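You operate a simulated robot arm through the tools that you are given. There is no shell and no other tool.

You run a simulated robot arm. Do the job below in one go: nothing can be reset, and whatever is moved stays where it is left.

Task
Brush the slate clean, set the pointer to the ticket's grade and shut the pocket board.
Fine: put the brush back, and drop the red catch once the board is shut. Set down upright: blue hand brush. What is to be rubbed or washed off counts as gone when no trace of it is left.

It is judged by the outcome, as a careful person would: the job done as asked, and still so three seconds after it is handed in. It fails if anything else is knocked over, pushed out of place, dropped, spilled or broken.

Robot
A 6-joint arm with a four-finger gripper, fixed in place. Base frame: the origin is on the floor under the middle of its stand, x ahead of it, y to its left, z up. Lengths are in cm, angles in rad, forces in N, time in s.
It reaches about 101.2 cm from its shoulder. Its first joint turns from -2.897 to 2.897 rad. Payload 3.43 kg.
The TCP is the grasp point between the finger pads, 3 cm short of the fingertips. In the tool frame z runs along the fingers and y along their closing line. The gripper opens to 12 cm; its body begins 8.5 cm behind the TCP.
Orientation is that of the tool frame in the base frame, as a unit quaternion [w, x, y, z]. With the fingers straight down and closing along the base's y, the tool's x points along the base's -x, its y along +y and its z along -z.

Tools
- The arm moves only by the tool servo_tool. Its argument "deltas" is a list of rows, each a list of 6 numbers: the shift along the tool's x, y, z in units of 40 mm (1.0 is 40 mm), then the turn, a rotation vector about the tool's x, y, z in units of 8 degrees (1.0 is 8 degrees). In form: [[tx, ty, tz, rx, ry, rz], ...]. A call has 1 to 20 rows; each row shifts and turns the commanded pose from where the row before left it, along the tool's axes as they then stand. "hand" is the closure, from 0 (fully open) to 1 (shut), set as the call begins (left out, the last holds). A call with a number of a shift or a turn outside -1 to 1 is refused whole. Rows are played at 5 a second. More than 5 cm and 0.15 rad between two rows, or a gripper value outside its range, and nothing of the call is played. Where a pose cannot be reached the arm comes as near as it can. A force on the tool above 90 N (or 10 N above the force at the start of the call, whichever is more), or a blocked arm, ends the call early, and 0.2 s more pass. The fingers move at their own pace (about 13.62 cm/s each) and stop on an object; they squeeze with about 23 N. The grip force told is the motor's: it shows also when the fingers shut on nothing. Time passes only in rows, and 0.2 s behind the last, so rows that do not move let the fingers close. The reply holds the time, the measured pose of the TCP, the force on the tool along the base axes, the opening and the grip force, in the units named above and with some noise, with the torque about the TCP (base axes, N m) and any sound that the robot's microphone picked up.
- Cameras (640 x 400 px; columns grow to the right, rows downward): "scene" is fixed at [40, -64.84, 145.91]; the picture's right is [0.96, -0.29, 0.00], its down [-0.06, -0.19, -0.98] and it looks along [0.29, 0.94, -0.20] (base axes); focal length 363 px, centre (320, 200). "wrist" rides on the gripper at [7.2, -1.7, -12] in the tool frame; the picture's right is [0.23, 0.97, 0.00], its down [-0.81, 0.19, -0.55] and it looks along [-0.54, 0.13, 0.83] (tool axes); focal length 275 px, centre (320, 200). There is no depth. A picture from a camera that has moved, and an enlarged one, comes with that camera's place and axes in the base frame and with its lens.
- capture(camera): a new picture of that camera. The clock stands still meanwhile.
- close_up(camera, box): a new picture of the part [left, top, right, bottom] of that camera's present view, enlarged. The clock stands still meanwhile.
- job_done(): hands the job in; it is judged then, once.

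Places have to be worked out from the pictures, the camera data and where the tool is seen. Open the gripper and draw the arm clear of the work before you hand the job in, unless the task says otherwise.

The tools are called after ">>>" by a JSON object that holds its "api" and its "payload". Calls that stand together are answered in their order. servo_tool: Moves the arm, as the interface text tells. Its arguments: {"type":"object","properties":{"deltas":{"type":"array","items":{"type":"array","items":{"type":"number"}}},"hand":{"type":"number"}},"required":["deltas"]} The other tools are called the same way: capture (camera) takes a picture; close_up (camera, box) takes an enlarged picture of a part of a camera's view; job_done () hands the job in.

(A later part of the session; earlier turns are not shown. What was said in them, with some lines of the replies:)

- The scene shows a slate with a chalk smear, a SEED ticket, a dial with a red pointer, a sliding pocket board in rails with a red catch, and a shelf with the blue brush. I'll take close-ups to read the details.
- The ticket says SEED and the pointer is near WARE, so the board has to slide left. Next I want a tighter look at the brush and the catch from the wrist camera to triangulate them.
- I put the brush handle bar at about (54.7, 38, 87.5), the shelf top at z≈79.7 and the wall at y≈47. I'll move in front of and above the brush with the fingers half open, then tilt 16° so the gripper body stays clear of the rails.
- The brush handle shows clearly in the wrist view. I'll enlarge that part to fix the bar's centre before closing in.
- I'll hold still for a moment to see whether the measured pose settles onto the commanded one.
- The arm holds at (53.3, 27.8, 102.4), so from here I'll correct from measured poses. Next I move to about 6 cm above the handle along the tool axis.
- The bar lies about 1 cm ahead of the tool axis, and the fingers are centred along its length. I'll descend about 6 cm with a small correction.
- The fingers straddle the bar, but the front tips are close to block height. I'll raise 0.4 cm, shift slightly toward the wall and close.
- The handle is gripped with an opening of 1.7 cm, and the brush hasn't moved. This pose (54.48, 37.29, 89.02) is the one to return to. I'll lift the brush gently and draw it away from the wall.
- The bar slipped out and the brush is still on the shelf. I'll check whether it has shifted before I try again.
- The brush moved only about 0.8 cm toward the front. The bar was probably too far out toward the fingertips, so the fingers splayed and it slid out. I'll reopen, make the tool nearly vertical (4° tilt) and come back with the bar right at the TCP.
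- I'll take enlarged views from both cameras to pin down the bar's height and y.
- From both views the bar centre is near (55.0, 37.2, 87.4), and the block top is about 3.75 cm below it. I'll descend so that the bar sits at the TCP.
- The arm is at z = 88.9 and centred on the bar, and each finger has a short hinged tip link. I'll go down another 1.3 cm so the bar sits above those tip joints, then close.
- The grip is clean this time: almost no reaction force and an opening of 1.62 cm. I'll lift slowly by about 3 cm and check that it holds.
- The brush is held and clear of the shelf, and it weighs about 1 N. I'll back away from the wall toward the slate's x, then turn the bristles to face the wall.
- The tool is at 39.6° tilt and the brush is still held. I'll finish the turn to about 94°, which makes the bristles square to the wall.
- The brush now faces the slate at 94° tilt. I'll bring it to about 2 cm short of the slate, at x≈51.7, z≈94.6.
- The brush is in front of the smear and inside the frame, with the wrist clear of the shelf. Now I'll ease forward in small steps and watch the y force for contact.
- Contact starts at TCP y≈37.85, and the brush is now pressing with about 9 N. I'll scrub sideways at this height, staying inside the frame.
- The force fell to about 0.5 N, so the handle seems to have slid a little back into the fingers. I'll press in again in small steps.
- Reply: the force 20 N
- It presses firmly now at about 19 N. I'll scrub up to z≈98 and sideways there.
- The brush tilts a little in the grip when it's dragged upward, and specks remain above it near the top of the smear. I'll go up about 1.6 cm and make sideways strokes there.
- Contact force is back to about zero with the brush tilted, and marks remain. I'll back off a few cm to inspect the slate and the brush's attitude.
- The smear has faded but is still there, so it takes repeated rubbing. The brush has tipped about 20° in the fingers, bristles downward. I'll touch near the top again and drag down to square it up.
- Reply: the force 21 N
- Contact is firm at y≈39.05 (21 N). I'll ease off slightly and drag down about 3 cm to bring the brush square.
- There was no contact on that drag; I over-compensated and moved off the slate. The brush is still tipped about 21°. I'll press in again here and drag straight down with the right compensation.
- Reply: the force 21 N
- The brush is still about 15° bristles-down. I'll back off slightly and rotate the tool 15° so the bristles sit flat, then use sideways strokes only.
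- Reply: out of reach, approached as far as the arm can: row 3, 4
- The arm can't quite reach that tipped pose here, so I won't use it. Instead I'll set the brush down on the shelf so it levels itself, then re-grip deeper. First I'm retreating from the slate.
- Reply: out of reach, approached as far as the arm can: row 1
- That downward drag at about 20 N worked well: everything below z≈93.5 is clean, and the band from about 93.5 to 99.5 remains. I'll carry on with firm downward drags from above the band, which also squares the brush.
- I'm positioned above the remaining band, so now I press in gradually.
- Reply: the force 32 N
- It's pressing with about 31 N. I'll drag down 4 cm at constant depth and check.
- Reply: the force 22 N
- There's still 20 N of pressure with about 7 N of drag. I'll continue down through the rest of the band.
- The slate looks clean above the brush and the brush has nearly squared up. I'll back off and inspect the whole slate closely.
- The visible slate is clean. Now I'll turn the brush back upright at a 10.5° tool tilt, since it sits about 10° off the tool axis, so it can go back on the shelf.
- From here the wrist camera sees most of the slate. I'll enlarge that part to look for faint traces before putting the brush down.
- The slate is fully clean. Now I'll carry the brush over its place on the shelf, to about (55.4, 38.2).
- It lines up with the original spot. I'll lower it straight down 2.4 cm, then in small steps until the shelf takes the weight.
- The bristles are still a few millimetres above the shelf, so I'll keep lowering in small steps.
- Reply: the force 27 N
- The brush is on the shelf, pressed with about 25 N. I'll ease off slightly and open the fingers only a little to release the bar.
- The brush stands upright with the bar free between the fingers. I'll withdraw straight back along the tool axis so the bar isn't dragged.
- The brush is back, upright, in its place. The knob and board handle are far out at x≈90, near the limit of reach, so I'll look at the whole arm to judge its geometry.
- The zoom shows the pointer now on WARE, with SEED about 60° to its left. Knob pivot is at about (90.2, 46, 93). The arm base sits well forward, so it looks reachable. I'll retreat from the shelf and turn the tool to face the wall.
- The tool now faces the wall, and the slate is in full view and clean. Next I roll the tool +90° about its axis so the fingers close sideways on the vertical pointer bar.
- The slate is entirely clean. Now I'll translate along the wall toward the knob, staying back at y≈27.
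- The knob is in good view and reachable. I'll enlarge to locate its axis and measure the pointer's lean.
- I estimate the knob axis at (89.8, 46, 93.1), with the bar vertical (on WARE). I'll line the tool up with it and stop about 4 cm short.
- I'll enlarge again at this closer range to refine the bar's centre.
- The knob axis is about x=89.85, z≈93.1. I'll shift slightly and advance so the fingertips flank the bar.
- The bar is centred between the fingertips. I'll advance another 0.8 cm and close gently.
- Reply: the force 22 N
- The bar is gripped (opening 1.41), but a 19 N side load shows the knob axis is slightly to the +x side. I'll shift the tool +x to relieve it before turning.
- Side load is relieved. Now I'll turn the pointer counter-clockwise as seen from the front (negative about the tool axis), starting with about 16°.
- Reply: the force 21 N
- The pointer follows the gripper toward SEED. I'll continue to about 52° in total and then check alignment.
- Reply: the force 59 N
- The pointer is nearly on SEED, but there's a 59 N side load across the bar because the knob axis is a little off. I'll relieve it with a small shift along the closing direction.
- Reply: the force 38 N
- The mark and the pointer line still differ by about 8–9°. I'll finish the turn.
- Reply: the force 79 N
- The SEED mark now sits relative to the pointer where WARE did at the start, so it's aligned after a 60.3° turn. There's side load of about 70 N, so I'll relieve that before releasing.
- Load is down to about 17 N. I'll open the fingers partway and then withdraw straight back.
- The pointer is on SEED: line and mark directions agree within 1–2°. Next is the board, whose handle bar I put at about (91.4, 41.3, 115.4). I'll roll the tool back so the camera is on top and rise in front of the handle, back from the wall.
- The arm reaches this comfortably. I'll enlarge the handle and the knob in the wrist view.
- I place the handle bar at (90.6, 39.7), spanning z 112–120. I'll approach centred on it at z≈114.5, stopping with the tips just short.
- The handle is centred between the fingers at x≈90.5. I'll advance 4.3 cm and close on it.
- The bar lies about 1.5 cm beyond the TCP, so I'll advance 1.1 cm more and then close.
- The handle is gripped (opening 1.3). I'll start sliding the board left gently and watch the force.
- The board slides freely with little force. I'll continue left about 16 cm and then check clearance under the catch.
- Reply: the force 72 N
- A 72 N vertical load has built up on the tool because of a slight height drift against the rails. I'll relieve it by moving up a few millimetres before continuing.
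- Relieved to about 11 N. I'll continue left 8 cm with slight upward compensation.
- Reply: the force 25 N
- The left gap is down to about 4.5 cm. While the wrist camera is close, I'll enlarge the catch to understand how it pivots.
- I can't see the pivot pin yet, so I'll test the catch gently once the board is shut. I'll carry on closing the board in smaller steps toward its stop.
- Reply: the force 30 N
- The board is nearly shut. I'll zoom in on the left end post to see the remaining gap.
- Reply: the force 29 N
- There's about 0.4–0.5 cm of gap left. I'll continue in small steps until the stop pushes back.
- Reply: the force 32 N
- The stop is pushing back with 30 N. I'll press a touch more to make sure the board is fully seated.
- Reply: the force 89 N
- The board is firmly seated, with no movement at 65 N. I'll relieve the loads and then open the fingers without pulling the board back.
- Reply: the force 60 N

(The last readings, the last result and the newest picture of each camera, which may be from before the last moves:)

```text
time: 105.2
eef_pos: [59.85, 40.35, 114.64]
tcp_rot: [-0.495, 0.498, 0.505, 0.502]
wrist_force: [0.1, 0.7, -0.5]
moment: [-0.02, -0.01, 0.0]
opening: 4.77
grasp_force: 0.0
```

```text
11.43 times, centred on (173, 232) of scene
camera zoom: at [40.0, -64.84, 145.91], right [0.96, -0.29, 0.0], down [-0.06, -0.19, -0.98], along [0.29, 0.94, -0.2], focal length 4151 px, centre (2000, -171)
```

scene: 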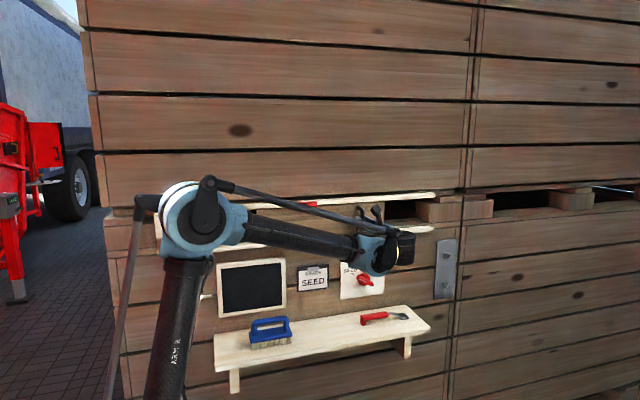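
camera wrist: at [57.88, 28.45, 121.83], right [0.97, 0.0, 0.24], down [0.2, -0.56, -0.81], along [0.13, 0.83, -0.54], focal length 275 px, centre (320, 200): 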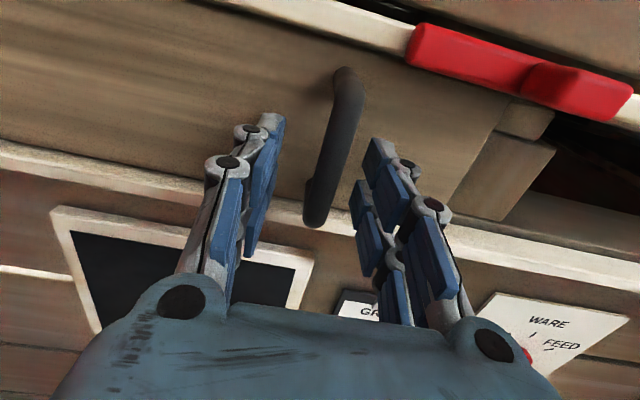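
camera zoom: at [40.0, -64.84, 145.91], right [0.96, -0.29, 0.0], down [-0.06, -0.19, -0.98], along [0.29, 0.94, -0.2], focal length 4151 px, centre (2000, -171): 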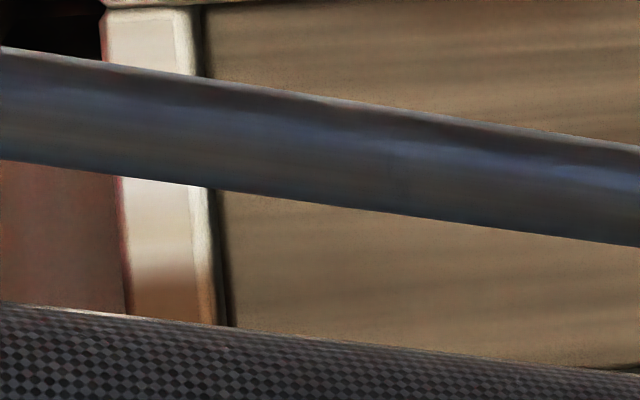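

The board stays shut and the handle is free. I'll retreat straight back from the wall and study the catch.

>>> {"api": "servo_tool", "payload": {"deltas": [[0, 0, -0.3, 0, 0, 0], [0, 0, -0.5, 0, 0, 0], [0, 0, -0.6, 0, 0, 0], [0, 0, -0.6, 0, 0, 0], [0, 0, -0.6, 0, 0, 0], [0, 0, -0.5, 0, 0, 0], [0.2, 0.2, -0.3, 0, 0, 0], [0, 0, 0, 0, 0, 0]]}}

>>> {"api": "capture", "payload": {"camera": "wrist"}}

>>> {"api": "close_up", "payload": {"camera": "scene", "box": [250, 180, 350, 250]}}

>>> {"api": "capture", "payload": {"camera": "scene"}}

```text
time: 107.0
eef_pos: [60.52, 26.91, 115.66]
tcp_rot: [-0.495, 0.498, 0.505, 0.502]
wrist_force: [0.4, 0.8, 0.7]
moment: [0.0, 0.01, 0.04]
opening: 4.82
grasp_force: 0.0
```

```text
taken
camera wrist: at [58.66, 14.99, 122.76], right [0.97, 0.0, 0.24], down [0.2, -0.56, -0.81], along [0.13, 0.83, -0.54], focal length 275 px, centre (320, 200)
```

wrist: 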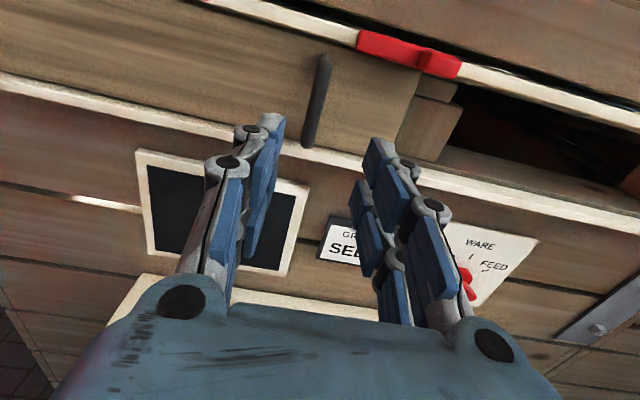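

```text
5.71 times, centred on (300, 215) of scene
camera zoom: at [40.0, -64.84, 145.91], right [0.96, -0.29, 0.0], down [-0.06, -0.19, -0.98], along [0.29, 0.94, -0.2], focal length 2076 px, centre (434, 114)
```

zoom: 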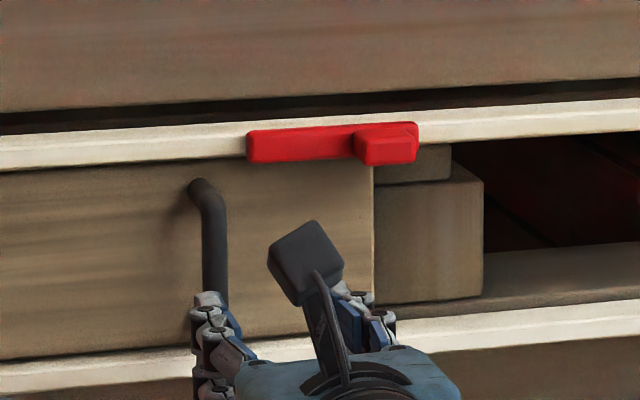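

```text
taken
```

scene: 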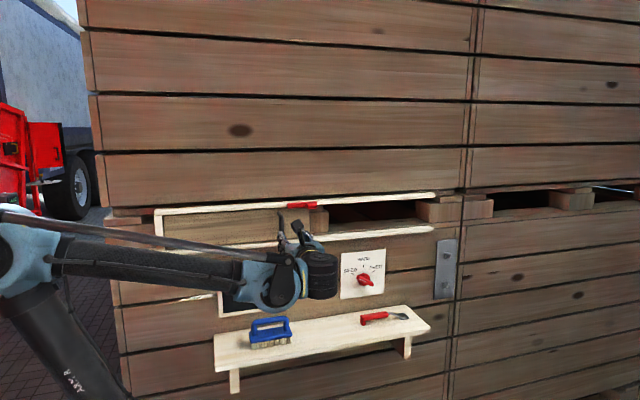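

The board's right edge is at x≈70.2 and the catch spans x 62.7–72.5. Its tab, centred near (70.1, 40.8, 121.6), sticks out toward me. Pressing down on the tab should drop the catch whichever end is pivoted. I'll shut the fingers and move above the tab.

>>> {"api": "servo_tool", "payload": {"deltas": [[0.57, 0.48, 0, 0, 0, 0], [0.57, 0.48, 0, 0, 0, 0], [0.57, 0.48, 0, 0, 0, 0], [0.57, 0.48, 0, 0, 0, 0], [0.6, 0.45, 0, 0, 0, 0], [0, 0, 0.4, 0, 0, 0], [0, 0, 0.4, 0, 0, 0], [0, 0, 0.4, 0, 0, 0], [0, 0, 0.4, 0, 0, 0], [0, 0, 0, 0, 0, 0]], "hand": 1.0}}

>>> {"api": "capture", "payload": {"camera": "wrist"}}

>>> {"api": "close_up", "payload": {"camera": "scene", "box": [250, 160, 370, 250]}}

```text
time: 109.2
eef_pos: [69.96, 33.23, 127.17]
tcp_rot: [-0.496, 0.498, 0.504, 0.502]
wrist_force: [-0.5, 0.0, -0.6]
moment: [0.03, 0.02, 0.01]
opening: 0.02
grasp_force: 23.1
```

```text
taken
camera wrist: at [68.18, 21.37, 134.34], right [0.97, 0.0, 0.24], down [0.2, -0.56, -0.81], along [0.13, 0.83, -0.54], focal length 275 px, centre (320, 200)
```

wrist: 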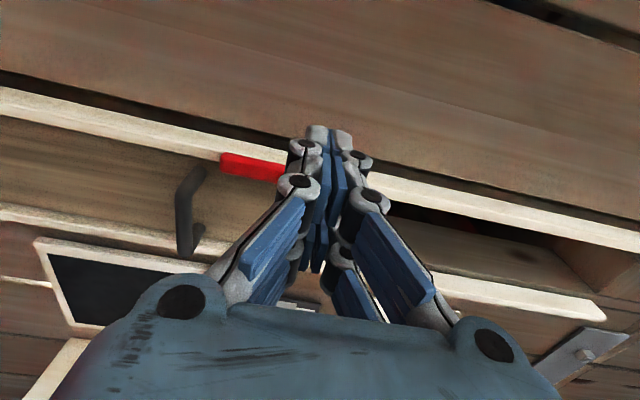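

```text
4.44 times, centred on (310, 205) of scene
camera zoom: at [40.0, -64.84, 145.91], right [0.96, -0.29, 0.0], down [-0.06, -0.19, -0.98], along [0.29, 0.94, -0.2], focal length 1614 px, centre (364, 178)
```

zoom: 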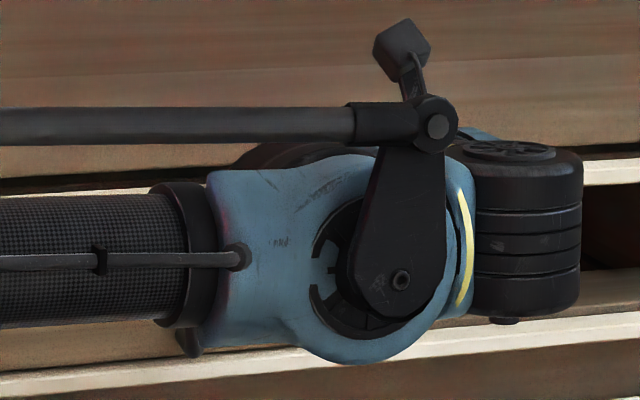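

The fingers hide the tab, but the catch's left arm is visible, so I can watch it move. I'll advance over the tab and then come down in small steps.

>>> {"api": "servo_tool", "payload": {"deltas": [[0, 0, 0.43, 0, 0, 0], [0, 0, 0.43, 0, 0, 0], [0, 0, 0.43, 0, 0, 0], [0, 0, 0, 0, 0, 0]]}}

>>> {"api": "servo_tool", "payload": {"deltas": [[-0.15, 0, 0, 0, 0, 0], [-0.15, 0, 0, 0, 0, 0], [0, 0, 0, 0, 0, 0]]}}

>>> {"api": "servo_tool", "payload": {"deltas": [[-0.12, 0, 0, 0, 0, 0], [0, 0, 0, 0, 0, 0]]}}

>>> {"api": "capture", "payload": {"camera": "wrist"}}

```text
time: 110.2
eef_pos: [69.97, 38.39, 127.32]
tcp_rot: [-0.496, 0.498, 0.504, 0.502]
wrist_force: [0.6, 0.9, 0.2]
moment: [0.01, 0.02, 0.0]
opening: 0.0
grasp_force: 23.4
```

```text
time: 111.0
eef_pos: [69.94, 38.35, 126.02]
tcp_rot: [-0.496, 0.497, 0.505, 0.502]
wrist_force: [0.6, 0.2, -0.2]
moment: [-0.01, -0.01, -0.03]
opening: 0.02
grasp_force: 22.6
```

```text
time: 111.6
eef_pos: [69.92, 38.28, 125.61]
tcp_rot: [-0.495, 0.498, 0.504, 0.502]
wrist_force: [-0.6, -0.1, -1.0]
moment: [0.04, 0.0, -0.01]
opening: 0.02
grasp_force: 23.1
```

```text
taken
camera wrist: at [68.08, 26.39, 132.75], right [0.97, 0.0, 0.24], down [0.2, -0.56, -0.81], along [0.13, 0.83, -0.54], focal length 275 px, centre (320, 200)
```

wrist: 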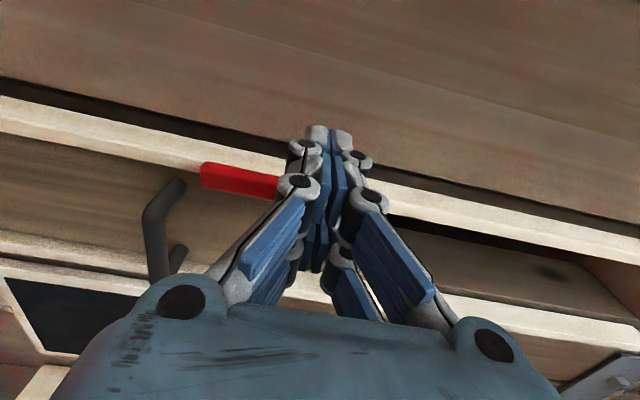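

No contact yet at z=125.6, so I'll continue down in small steps.

>>> {"api": "servo_tool", "payload": {"deltas": [[-0.1, 0, 0, 0, 0, 0], [0, 0, 0, 0, 0, 0]]}}

>>> {"api": "servo_tool", "payload": {"deltas": [[-0.1, 0, 0, 0, 0, 0], [0, 0, 0, 0, 0, 0]]}}

>>> {"api": "servo_tool", "payload": {"deltas": [[-0.1, 0, 0, 0, 0, 0], [0, 0, 0, 0, 0, 0]]}}

>>> {"api": "capture", "payload": {"camera": "wrist"}}

```text
time: 112.2
eef_pos: [69.87, 38.4, 125.04]
tcp_rot: [-0.496, 0.498, 0.504, 0.502]
wrist_force: [0.6, 0.2, -0.4]
moment: [-0.04, -0.04, -0.02]
opening: 0.03
grasp_force: 22.9
```

```text
time: 112.8
eef_pos: [69.9, 38.33, 124.8]
tcp_rot: [-0.496, 0.498, 0.504, 0.502]
wrist_force: [-0.2, 0.7, -0.6]
moment: [-0.03, 0.03, 0.0]
opening: 0.0
grasp_force: 22.7
```

```text
time: 113.4
eef_pos: [69.99, 38.36, 124.29]
tcp_rot: [-0.495, 0.498, 0.505, 0.502]
wrist_force: [0.5, 0.5, 0.7]
moment: [-0.04, 0.01, -0.01]
opening: 0.0
grasp_force: 22.9
```

```text
taken
camera wrist: at [68.12, 26.48, 131.59], right [0.97, 0.0, 0.24], down [0.2, -0.56, -0.81], along [0.13, 0.83, -0.54], focal length 275 px, centre (320, 200)
```

wrist: 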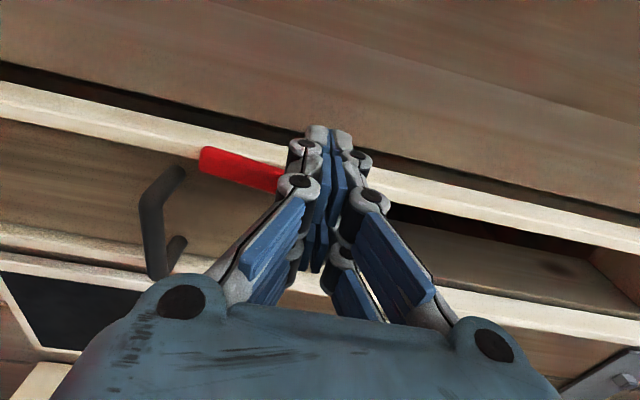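

The catch's arm looks slightly steeper, its right side going down, which suggests the pivot is at the left. I'll continue pressing down and watch.

>>> {"api": "servo_tool", "payload": {"deltas": [[-0.12, 0, 0, 0, 0, 0], [-0.12, 0, 0, 0, 0, 0], [0, 0, 0, 0, 0, 0]]}}

>>> {"api": "capture", "payload": {"camera": "wrist"}}

>>> {"api": "close_up", "payload": {"camera": "wrist", "box": [140, 100, 340, 260]}}

```text
time: 114.2
eef_pos: [70.0, 38.28, 123.39]
tcp_rot: [-0.496, 0.498, 0.505, 0.502]
wrist_force: [-0.2, 0.1, 0.5]
moment: [-0.03, 0.0, 0.01]
opening: 0.0
grasp_force: 23.2
```

```text
taken
camera wrist: at [68.09, 26.49, 130.58], right [0.97, 0.0, 0.24], down [0.2, -0.56, -0.81], along [0.13, 0.83, -0.54], focal length 275 px, centre (320, 200)
```

wrist: 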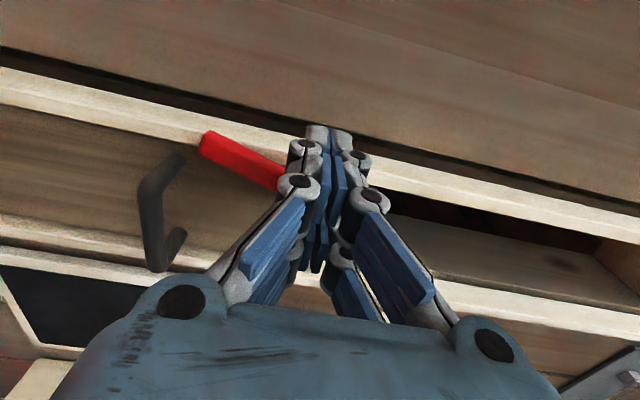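

```text
2.50 times, centred on (240, 180) of wrist
camera zoom: at [68.09, 26.49, 130.58], right [0.97, 0.0, 0.24], down [0.2, -0.56, -0.81], along [0.13, 0.83, -0.54], focal length 688 px, centre (520, 250)
```

zoom: 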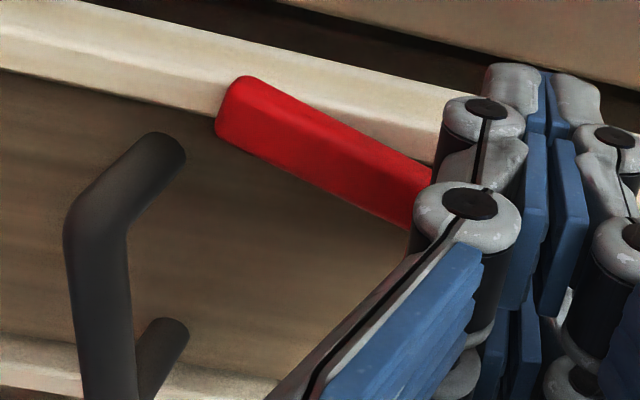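

The catch turns clockwise about its left end with hardly any resistance. I'll keep following the tab down around its arc, staying on its upper-right side.

>>> {"api": "servo_tool", "payload": {"deltas": [[-0.2, 0.06, 0, 0, 0, 0], [-0.2, 0.06, 0, 0, 0, 0], [-0.2, 0.06, 0, 0, 0, 0], [-0.2, 0.06, 0, 0, 0, 0], [-0.1, 0, 0, 0, 0, 0], [0, 0, 0, 0, 0, 0]]}}

>>> {"api": "capture", "payload": {"camera": "wrist"}}

```text
time: 115.6
eef_pos: [70.91, 38.4, 119.82]
tcp_rot: [-0.495, 0.498, 0.504, 0.502]
wrist_force: [1.4, -0.3, -0.3]
moment: [0.0, -0.01, 0.01]
opening: 0.0
grasp_force: 22.7
```

```text
taken
camera wrist: at [69.04, 26.48, 127.04], right [0.97, 0.0, 0.24], down [0.2, -0.56, -0.81], along [0.13, 0.83, -0.54], focal length 275 px, centre (320, 200)
```

wrist: 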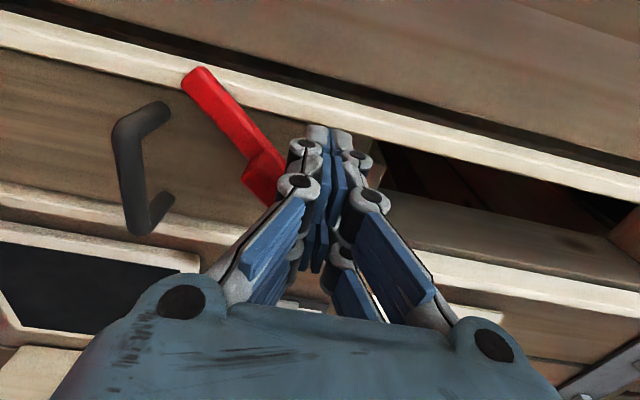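

The catch is at about 45° and following well. I'll continue around the arc, pushing left as it comes vertical.

>>> {"api": "servo_tool", "payload": {"deltas": [[-0.22, -0.08, 0, 0, 0, 0], [-0.22, -0.08, 0, 0, 0, 0], [-0.16, -0.15, 0, 0, 0, 0], [-0.16, -0.15, 0, 0, 0, 0], [-0.14, -0.2, 0, 0, 0, 0], [0, 0, 0, 0, 0, 0]]}}

>>> {"api": "capture", "payload": {"camera": "wrist"}}

```text
time: 117.0
eef_pos: [68.37, 38.38, 116.15]
tcp_rot: [-0.495, 0.498, 0.504, 0.502]
wrist_force: [-0.4, 1.0, -0.6]
moment: [0.01, 0.0, 0.02]
opening: 0.0
grasp_force: 23.0
```

```text
taken
camera wrist: at [66.54, 26.41, 123.31], right [0.97, 0.0, 0.24], down [0.2, -0.56, -0.81], along [0.13, 0.83, -0.54], focal length 275 px, centre (320, 200)
```

wrist: 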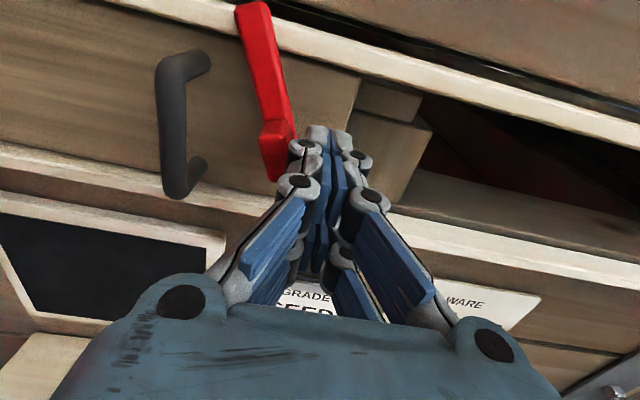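

The catch is about 70–75° down. I'll push it on left to vertical in small steps, watching for its stop.

>>> {"api": "servo_tool", "payload": {"deltas": [[-0.06, -0.15, 0, 0, 0, 0], [-0.05, -0.15, 0, 0, 0, 0], [0, -0.12, 0, 0, 0, 0], [0, 0, 0, 0, 0, 0]]}}

>>> {"api": "capture", "payload": {"camera": "wrist"}}

```text
time: 118.0
eef_pos: [66.8, 38.33, 115.74]
tcp_rot: [-0.495, 0.498, 0.505, 0.502]
wrist_force: [3.1, -7.6, -9.9]
moment: [-0.19, -0.15, 0.01]
opening: 0.01
grasp_force: 22.4
```

```text
taken
camera wrist: at [64.93, 26.42, 122.91], right [0.97, 0.0, 0.24], down [0.2, -0.56, -0.81], along [0.13, 0.83, -0.54], focal length 275 px, centre (320, 200)
```

wrist: 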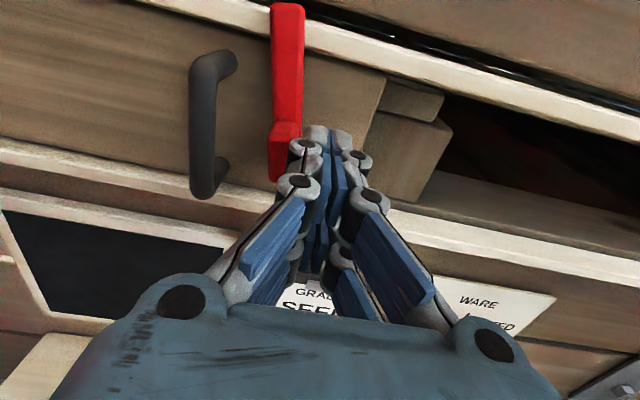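

It is about 9° short of vertical. I'll continue pushing left in small steps until the stop is felt.

>>> {"api": "servo_tool", "payload": {"deltas": [[0, -0.1, 0, 0, 0, 0], [0, -0.08, 0, 0, 0, 0], [0, 0, 0, 0, 0, 0]]}}

>>> {"api": "servo_tool", "payload": {"deltas": [[0, -0.08, 0, 0, 0, 0], [0, 0, 0, 0, 0, 0]]}}

>>> {"api": "capture", "payload": {"camera": "wrist"}}

```text
time: 118.8
eef_pos: [66.1, 38.48, 115.66]
tcp_rot: [-0.496, 0.498, 0.504, 0.502]
wrist_force: [-0.1, 0.2, 0.7]
moment: [0.03, 0.02, 0.01]
opening: 0.0
grasp_force: 22.5
```

```text
time: 119.4
eef_pos: [65.68, 38.36, 115.66]
tcp_rot: [-0.495, 0.498, 0.505, 0.502]
wrist_force: [1.3, -0.6, -0.9]
moment: [-0.02, 0.02, -0.05]
opening: 0.01
grasp_force: 22.8
```

```text
taken
camera wrist: at [63.8, 26.43, 122.88], right [0.97, 0.0, 0.24], down [0.2, -0.56, -0.81], along [0.13, 0.83, -0.54], focal length 275 px, centre (320, 200)
```

wrist: 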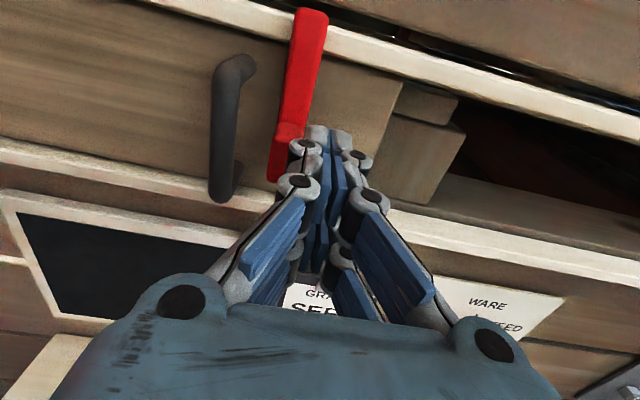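

It's nearly vertical now, within 1–2°. One more small nudge to feel for a stop.

>>> {"api": "servo_tool", "payload": {"deltas": [[0, -0.05, 0, 0, 0, 0], [0, 0, 0, 0, 0, 0]]}}

>>> {"api": "servo_tool", "payload": {"deltas": [[0, -0.04, 0, 0, 0, 0], [0, 0, 0, 0, 0, 0]]}}

>>> {"api": "close_up", "payload": {"camera": "wrist", "box": [180, 0, 420, 200]}}

```text
time: 120.0
eef_pos: [65.54, 38.22, 115.62]
tcp_rot: [-0.495, 0.498, 0.504, 0.503]
wrist_force: [14.1, -6.7, 1.2]
moment: [0.11, 0.22, -0.18]
opening: 0.01
grasp_force: 22.8
```

```text
time: 120.6
eef_pos: [65.41, 38.23, 115.7]
tcp_rot: [-0.495, 0.498, 0.504, 0.502]
wrist_force: [26.4, -12.7, -2.2]
moment: [0.16, 0.29, -0.27]
opening: 0.0
grasp_force: 23.4
```

```text
2.00 times, centred on (300, 100) of wrist
camera zoom: at [63.54, 26.31, 122.83], right [0.97, 0.0, 0.24], down [0.2, -0.56, -0.81], along [0.14, 0.83, -0.54], focal length 551 px, centre (360, 400)
```

zoom: 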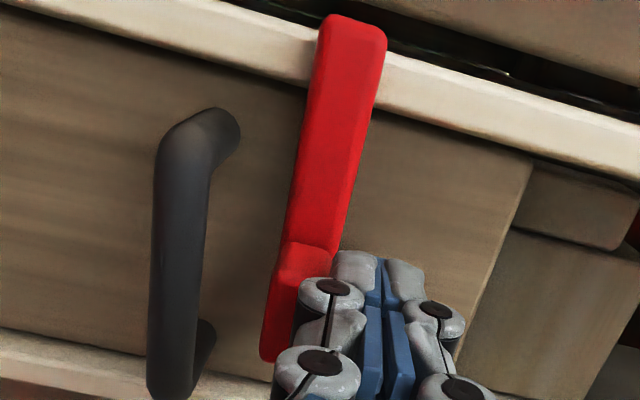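

The catch is at its stop, hanging vertical with 26 N pushing back. I'll move the fingers right, off the tab, then withdraw from the wall.

>>> {"api": "servo_tool", "payload": {"deltas": [[0, 0.15, 0, 0, 0, 0], [0, 0.3, 0, 0, 0, 0], [0, 0.1, -0.4, 0, 0, 0], [0, 0, -0.6, 0, 0, 0], [0, 0, -0.6, 0, 0, 0], [0, 0, -0.6, 0, 0, 0], [0, 0, -0.6, 0, 0, 0], [0, 0, 0, 0, 0, 0]]}}

>>> {"api": "capture", "payload": {"camera": "wrist"}}

>>> {"api": "capture", "payload": {"camera": "scene"}}

```text
time: 122.4
eef_pos: [67.39, 27.14, 115.88]
tcp_rot: [-0.495, 0.498, 0.505, 0.502]
wrist_force: [-0.2, -0.6, -0.1]
moment: [0.0, 0.03, 0.0]
opening: 0.0
grasp_force: 22.5
```

```text
taken
camera wrist: at [65.47, 15.18, 123.13], right [0.97, 0.0, 0.24], down [0.2, -0.56, -0.81], along [0.13, 0.83, -0.54], focal length 275 px, centre (320, 200)
```

wrist: 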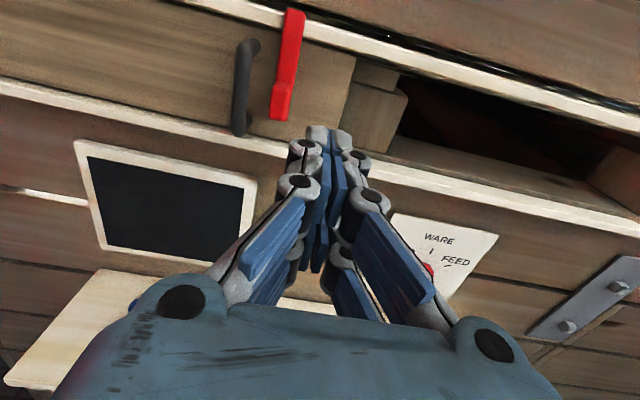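

```text
taken
```

scene: 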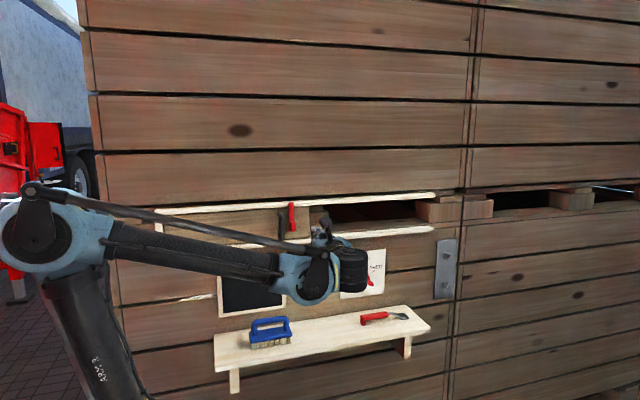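

The catch hangs straight down and stays. I'll draw the arm back and up, open the gripper, and then check everything with a clear view.

>>> {"api": "servo_tool", "payload": {"deltas": [[0.3, -0.3, -0.5, 0, 0, 0], [0.45, -0.4, -0.5, 0, 0, 0], [0.5, -0.4, -0.5, 0, 0, 0], [0.5, -0.4, -0.5, 0, 0, 0], [0.5, -0.4, -0.5, 0, 0, 0], [0.6, -0.5, -0.3, 0, 0, 0], [0.6, -0.6, 0, 0, 0, 0], [0.7, -0.6, 0, 0, 0, 0], [0.7, -0.6, 0, 0, 0, 0], [0.7, -0.6, 0, 0, 0, 0], [0.7, -0.5, 0, 0, 0, 0], [0, 0, 0, 0, 0, 0]], "hand": 0.0}}

>>> {"api": "capture", "payload": {"camera": "scene"}}

>>> {"api": "close_up", "payload": {"camera": "scene", "box": [250, 180, 350, 250]}}

>>> {"api": "close_up", "payload": {"camera": "scene", "box": [335, 240, 395, 300]}}

>>> {"api": "close_up", "payload": {"camera": "scene", "box": [200, 240, 320, 360]}}

```text
time: 125.0
eef_pos: [46.1, 16.44, 140.59]
tcp_rot: [-0.496, 0.497, 0.505, 0.502]
wrist_force: [-0.4, 0.0, 0.6]
moment: [-0.01, -0.03, -0.02]
opening: 11.99
grasp_force: 0.0
```

```text
taken
```

scene: 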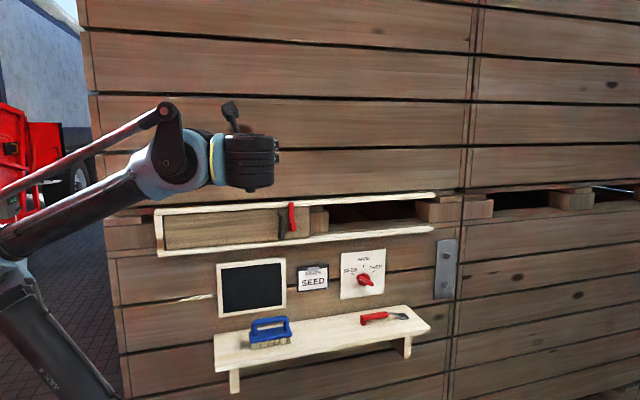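

```text
5.71 times, centred on (300, 215) of scene
camera zoom: at [40.0, -64.84, 145.91], right [0.96, -0.29, 0.0], down [-0.06, -0.19, -0.98], along [0.29, 0.94, -0.2], focal length 2076 px, centre (434, 114)
```

zoom: 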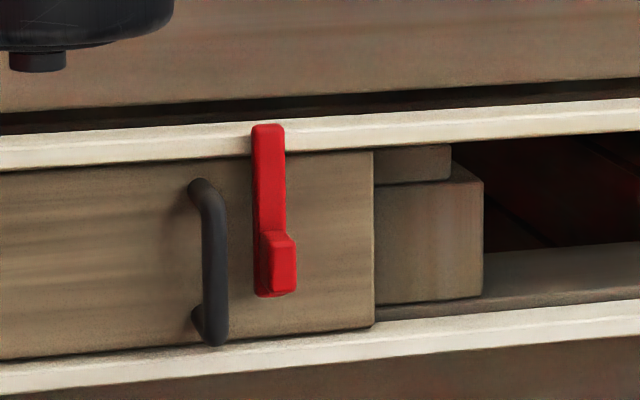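

```text
6.67 times, centred on (365, 270) of scene
camera zoom: at [40.0, -64.84, 145.91], right [0.96, -0.29, 0.0], down [-0.06, -0.19, -0.98], along [0.29, 0.94, -0.2], focal length 2421 px, centre (20, -267)
```

zoom: 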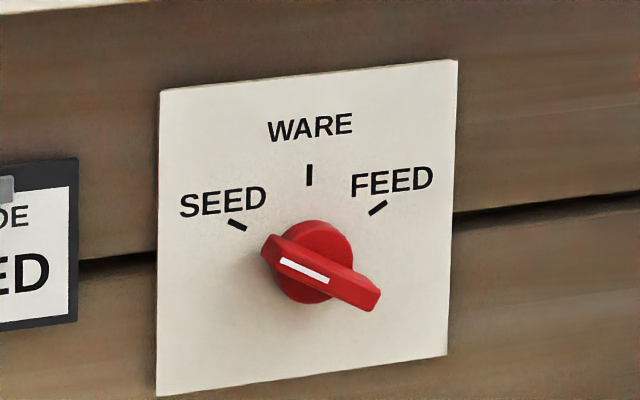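

```text
3.33 times, centred on (260, 300) of scene
camera zoom: at [40.0, -64.84, 145.91], right [0.96, -0.29, 0.0], down [-0.06, -0.19, -0.98], along [0.29, 0.94, -0.2], focal length 1211 px, centre (520, -133)
```

zoom: 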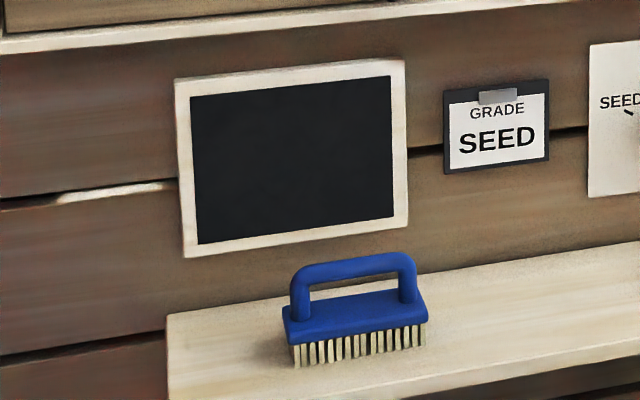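

All four items look right. I'll take one tighter look at the pointer's alignment and the left end of the board.

>>> {"api": "close_up", "payload": {"camera": "scene", "box": [345, 258, 385, 292]}}

>>> {"api": "close_up", "payload": {"camera": "scene", "box": [148, 200, 208, 260]}}

>>> {"api": "close_up", "payload": {"camera": "scene", "box": [340, 290, 440, 360]}}

```text
11.76 times, centred on (365, 275) of scene
camera zoom: at [40.0, -64.84, 145.91], right [0.96, -0.29, 0.0], down [-0.06, -0.19, -0.98], along [0.29, 0.94, -0.2], focal length 4273 px, centre (-209, -682)
```

zoom: 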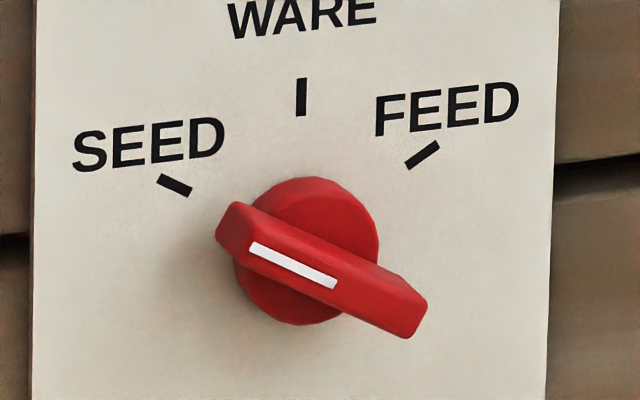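

```text
6.67 times, centred on (178, 230) of scene
camera zoom: at [40.0, -64.84, 145.91], right [0.96, -0.29, 0.0], down [-0.06, -0.19, -0.98], along [0.29, 0.94, -0.2], focal length 2421 px, centre (1267, 0)
```

zoom: 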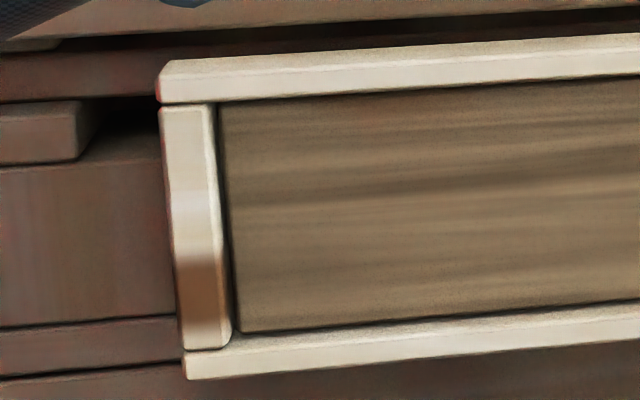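

```text
5.71 times, centred on (390, 325) of scene
camera zoom: at [40.0, -64.84, 145.91], right [0.96, -0.29, 0.0], down [-0.06, -0.19, -0.98], along [0.29, 0.94, -0.2], focal length 2076 px, centre (-80, -514)
```

zoom: 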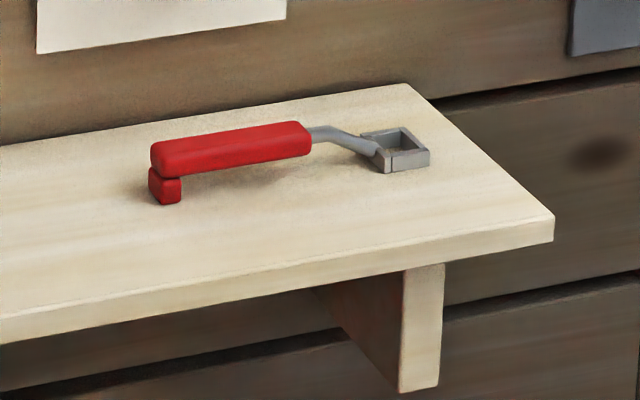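

The pointer line and the SEED mark have matching slopes. The board is seated against its end post and the catch hangs down. The slate is clean, the brush is back upright on the shelf, the scraper is untouched, and the arm is clear with the gripper open. I'm handing the job in.

>>> {"api": "job_done", "payload": {}}

```text
The job is handed in.
```

The job is handed in, and the final pictures showed every part done:

- **Slate:** brushed clean, with no trace of the chalk left in close-ups from either camera.
- **Pointer:** turned to SEED, the grade on the ticket. Its line matches the SEED mark.
- **Pocket board:** slid shut until it would not move further under about 65 N.
- **Red catch:** dropped after the board was shut. It hangs straight down at its stop.
- **Brush:** upright on the shelf, within about a centimetre of where it started. My first grip slipped and nudged it slightly; I re-gripped it and put it back after brushing.

The red scraper on the shelf was not touched. The gripper is open and the arm is drawn clear.
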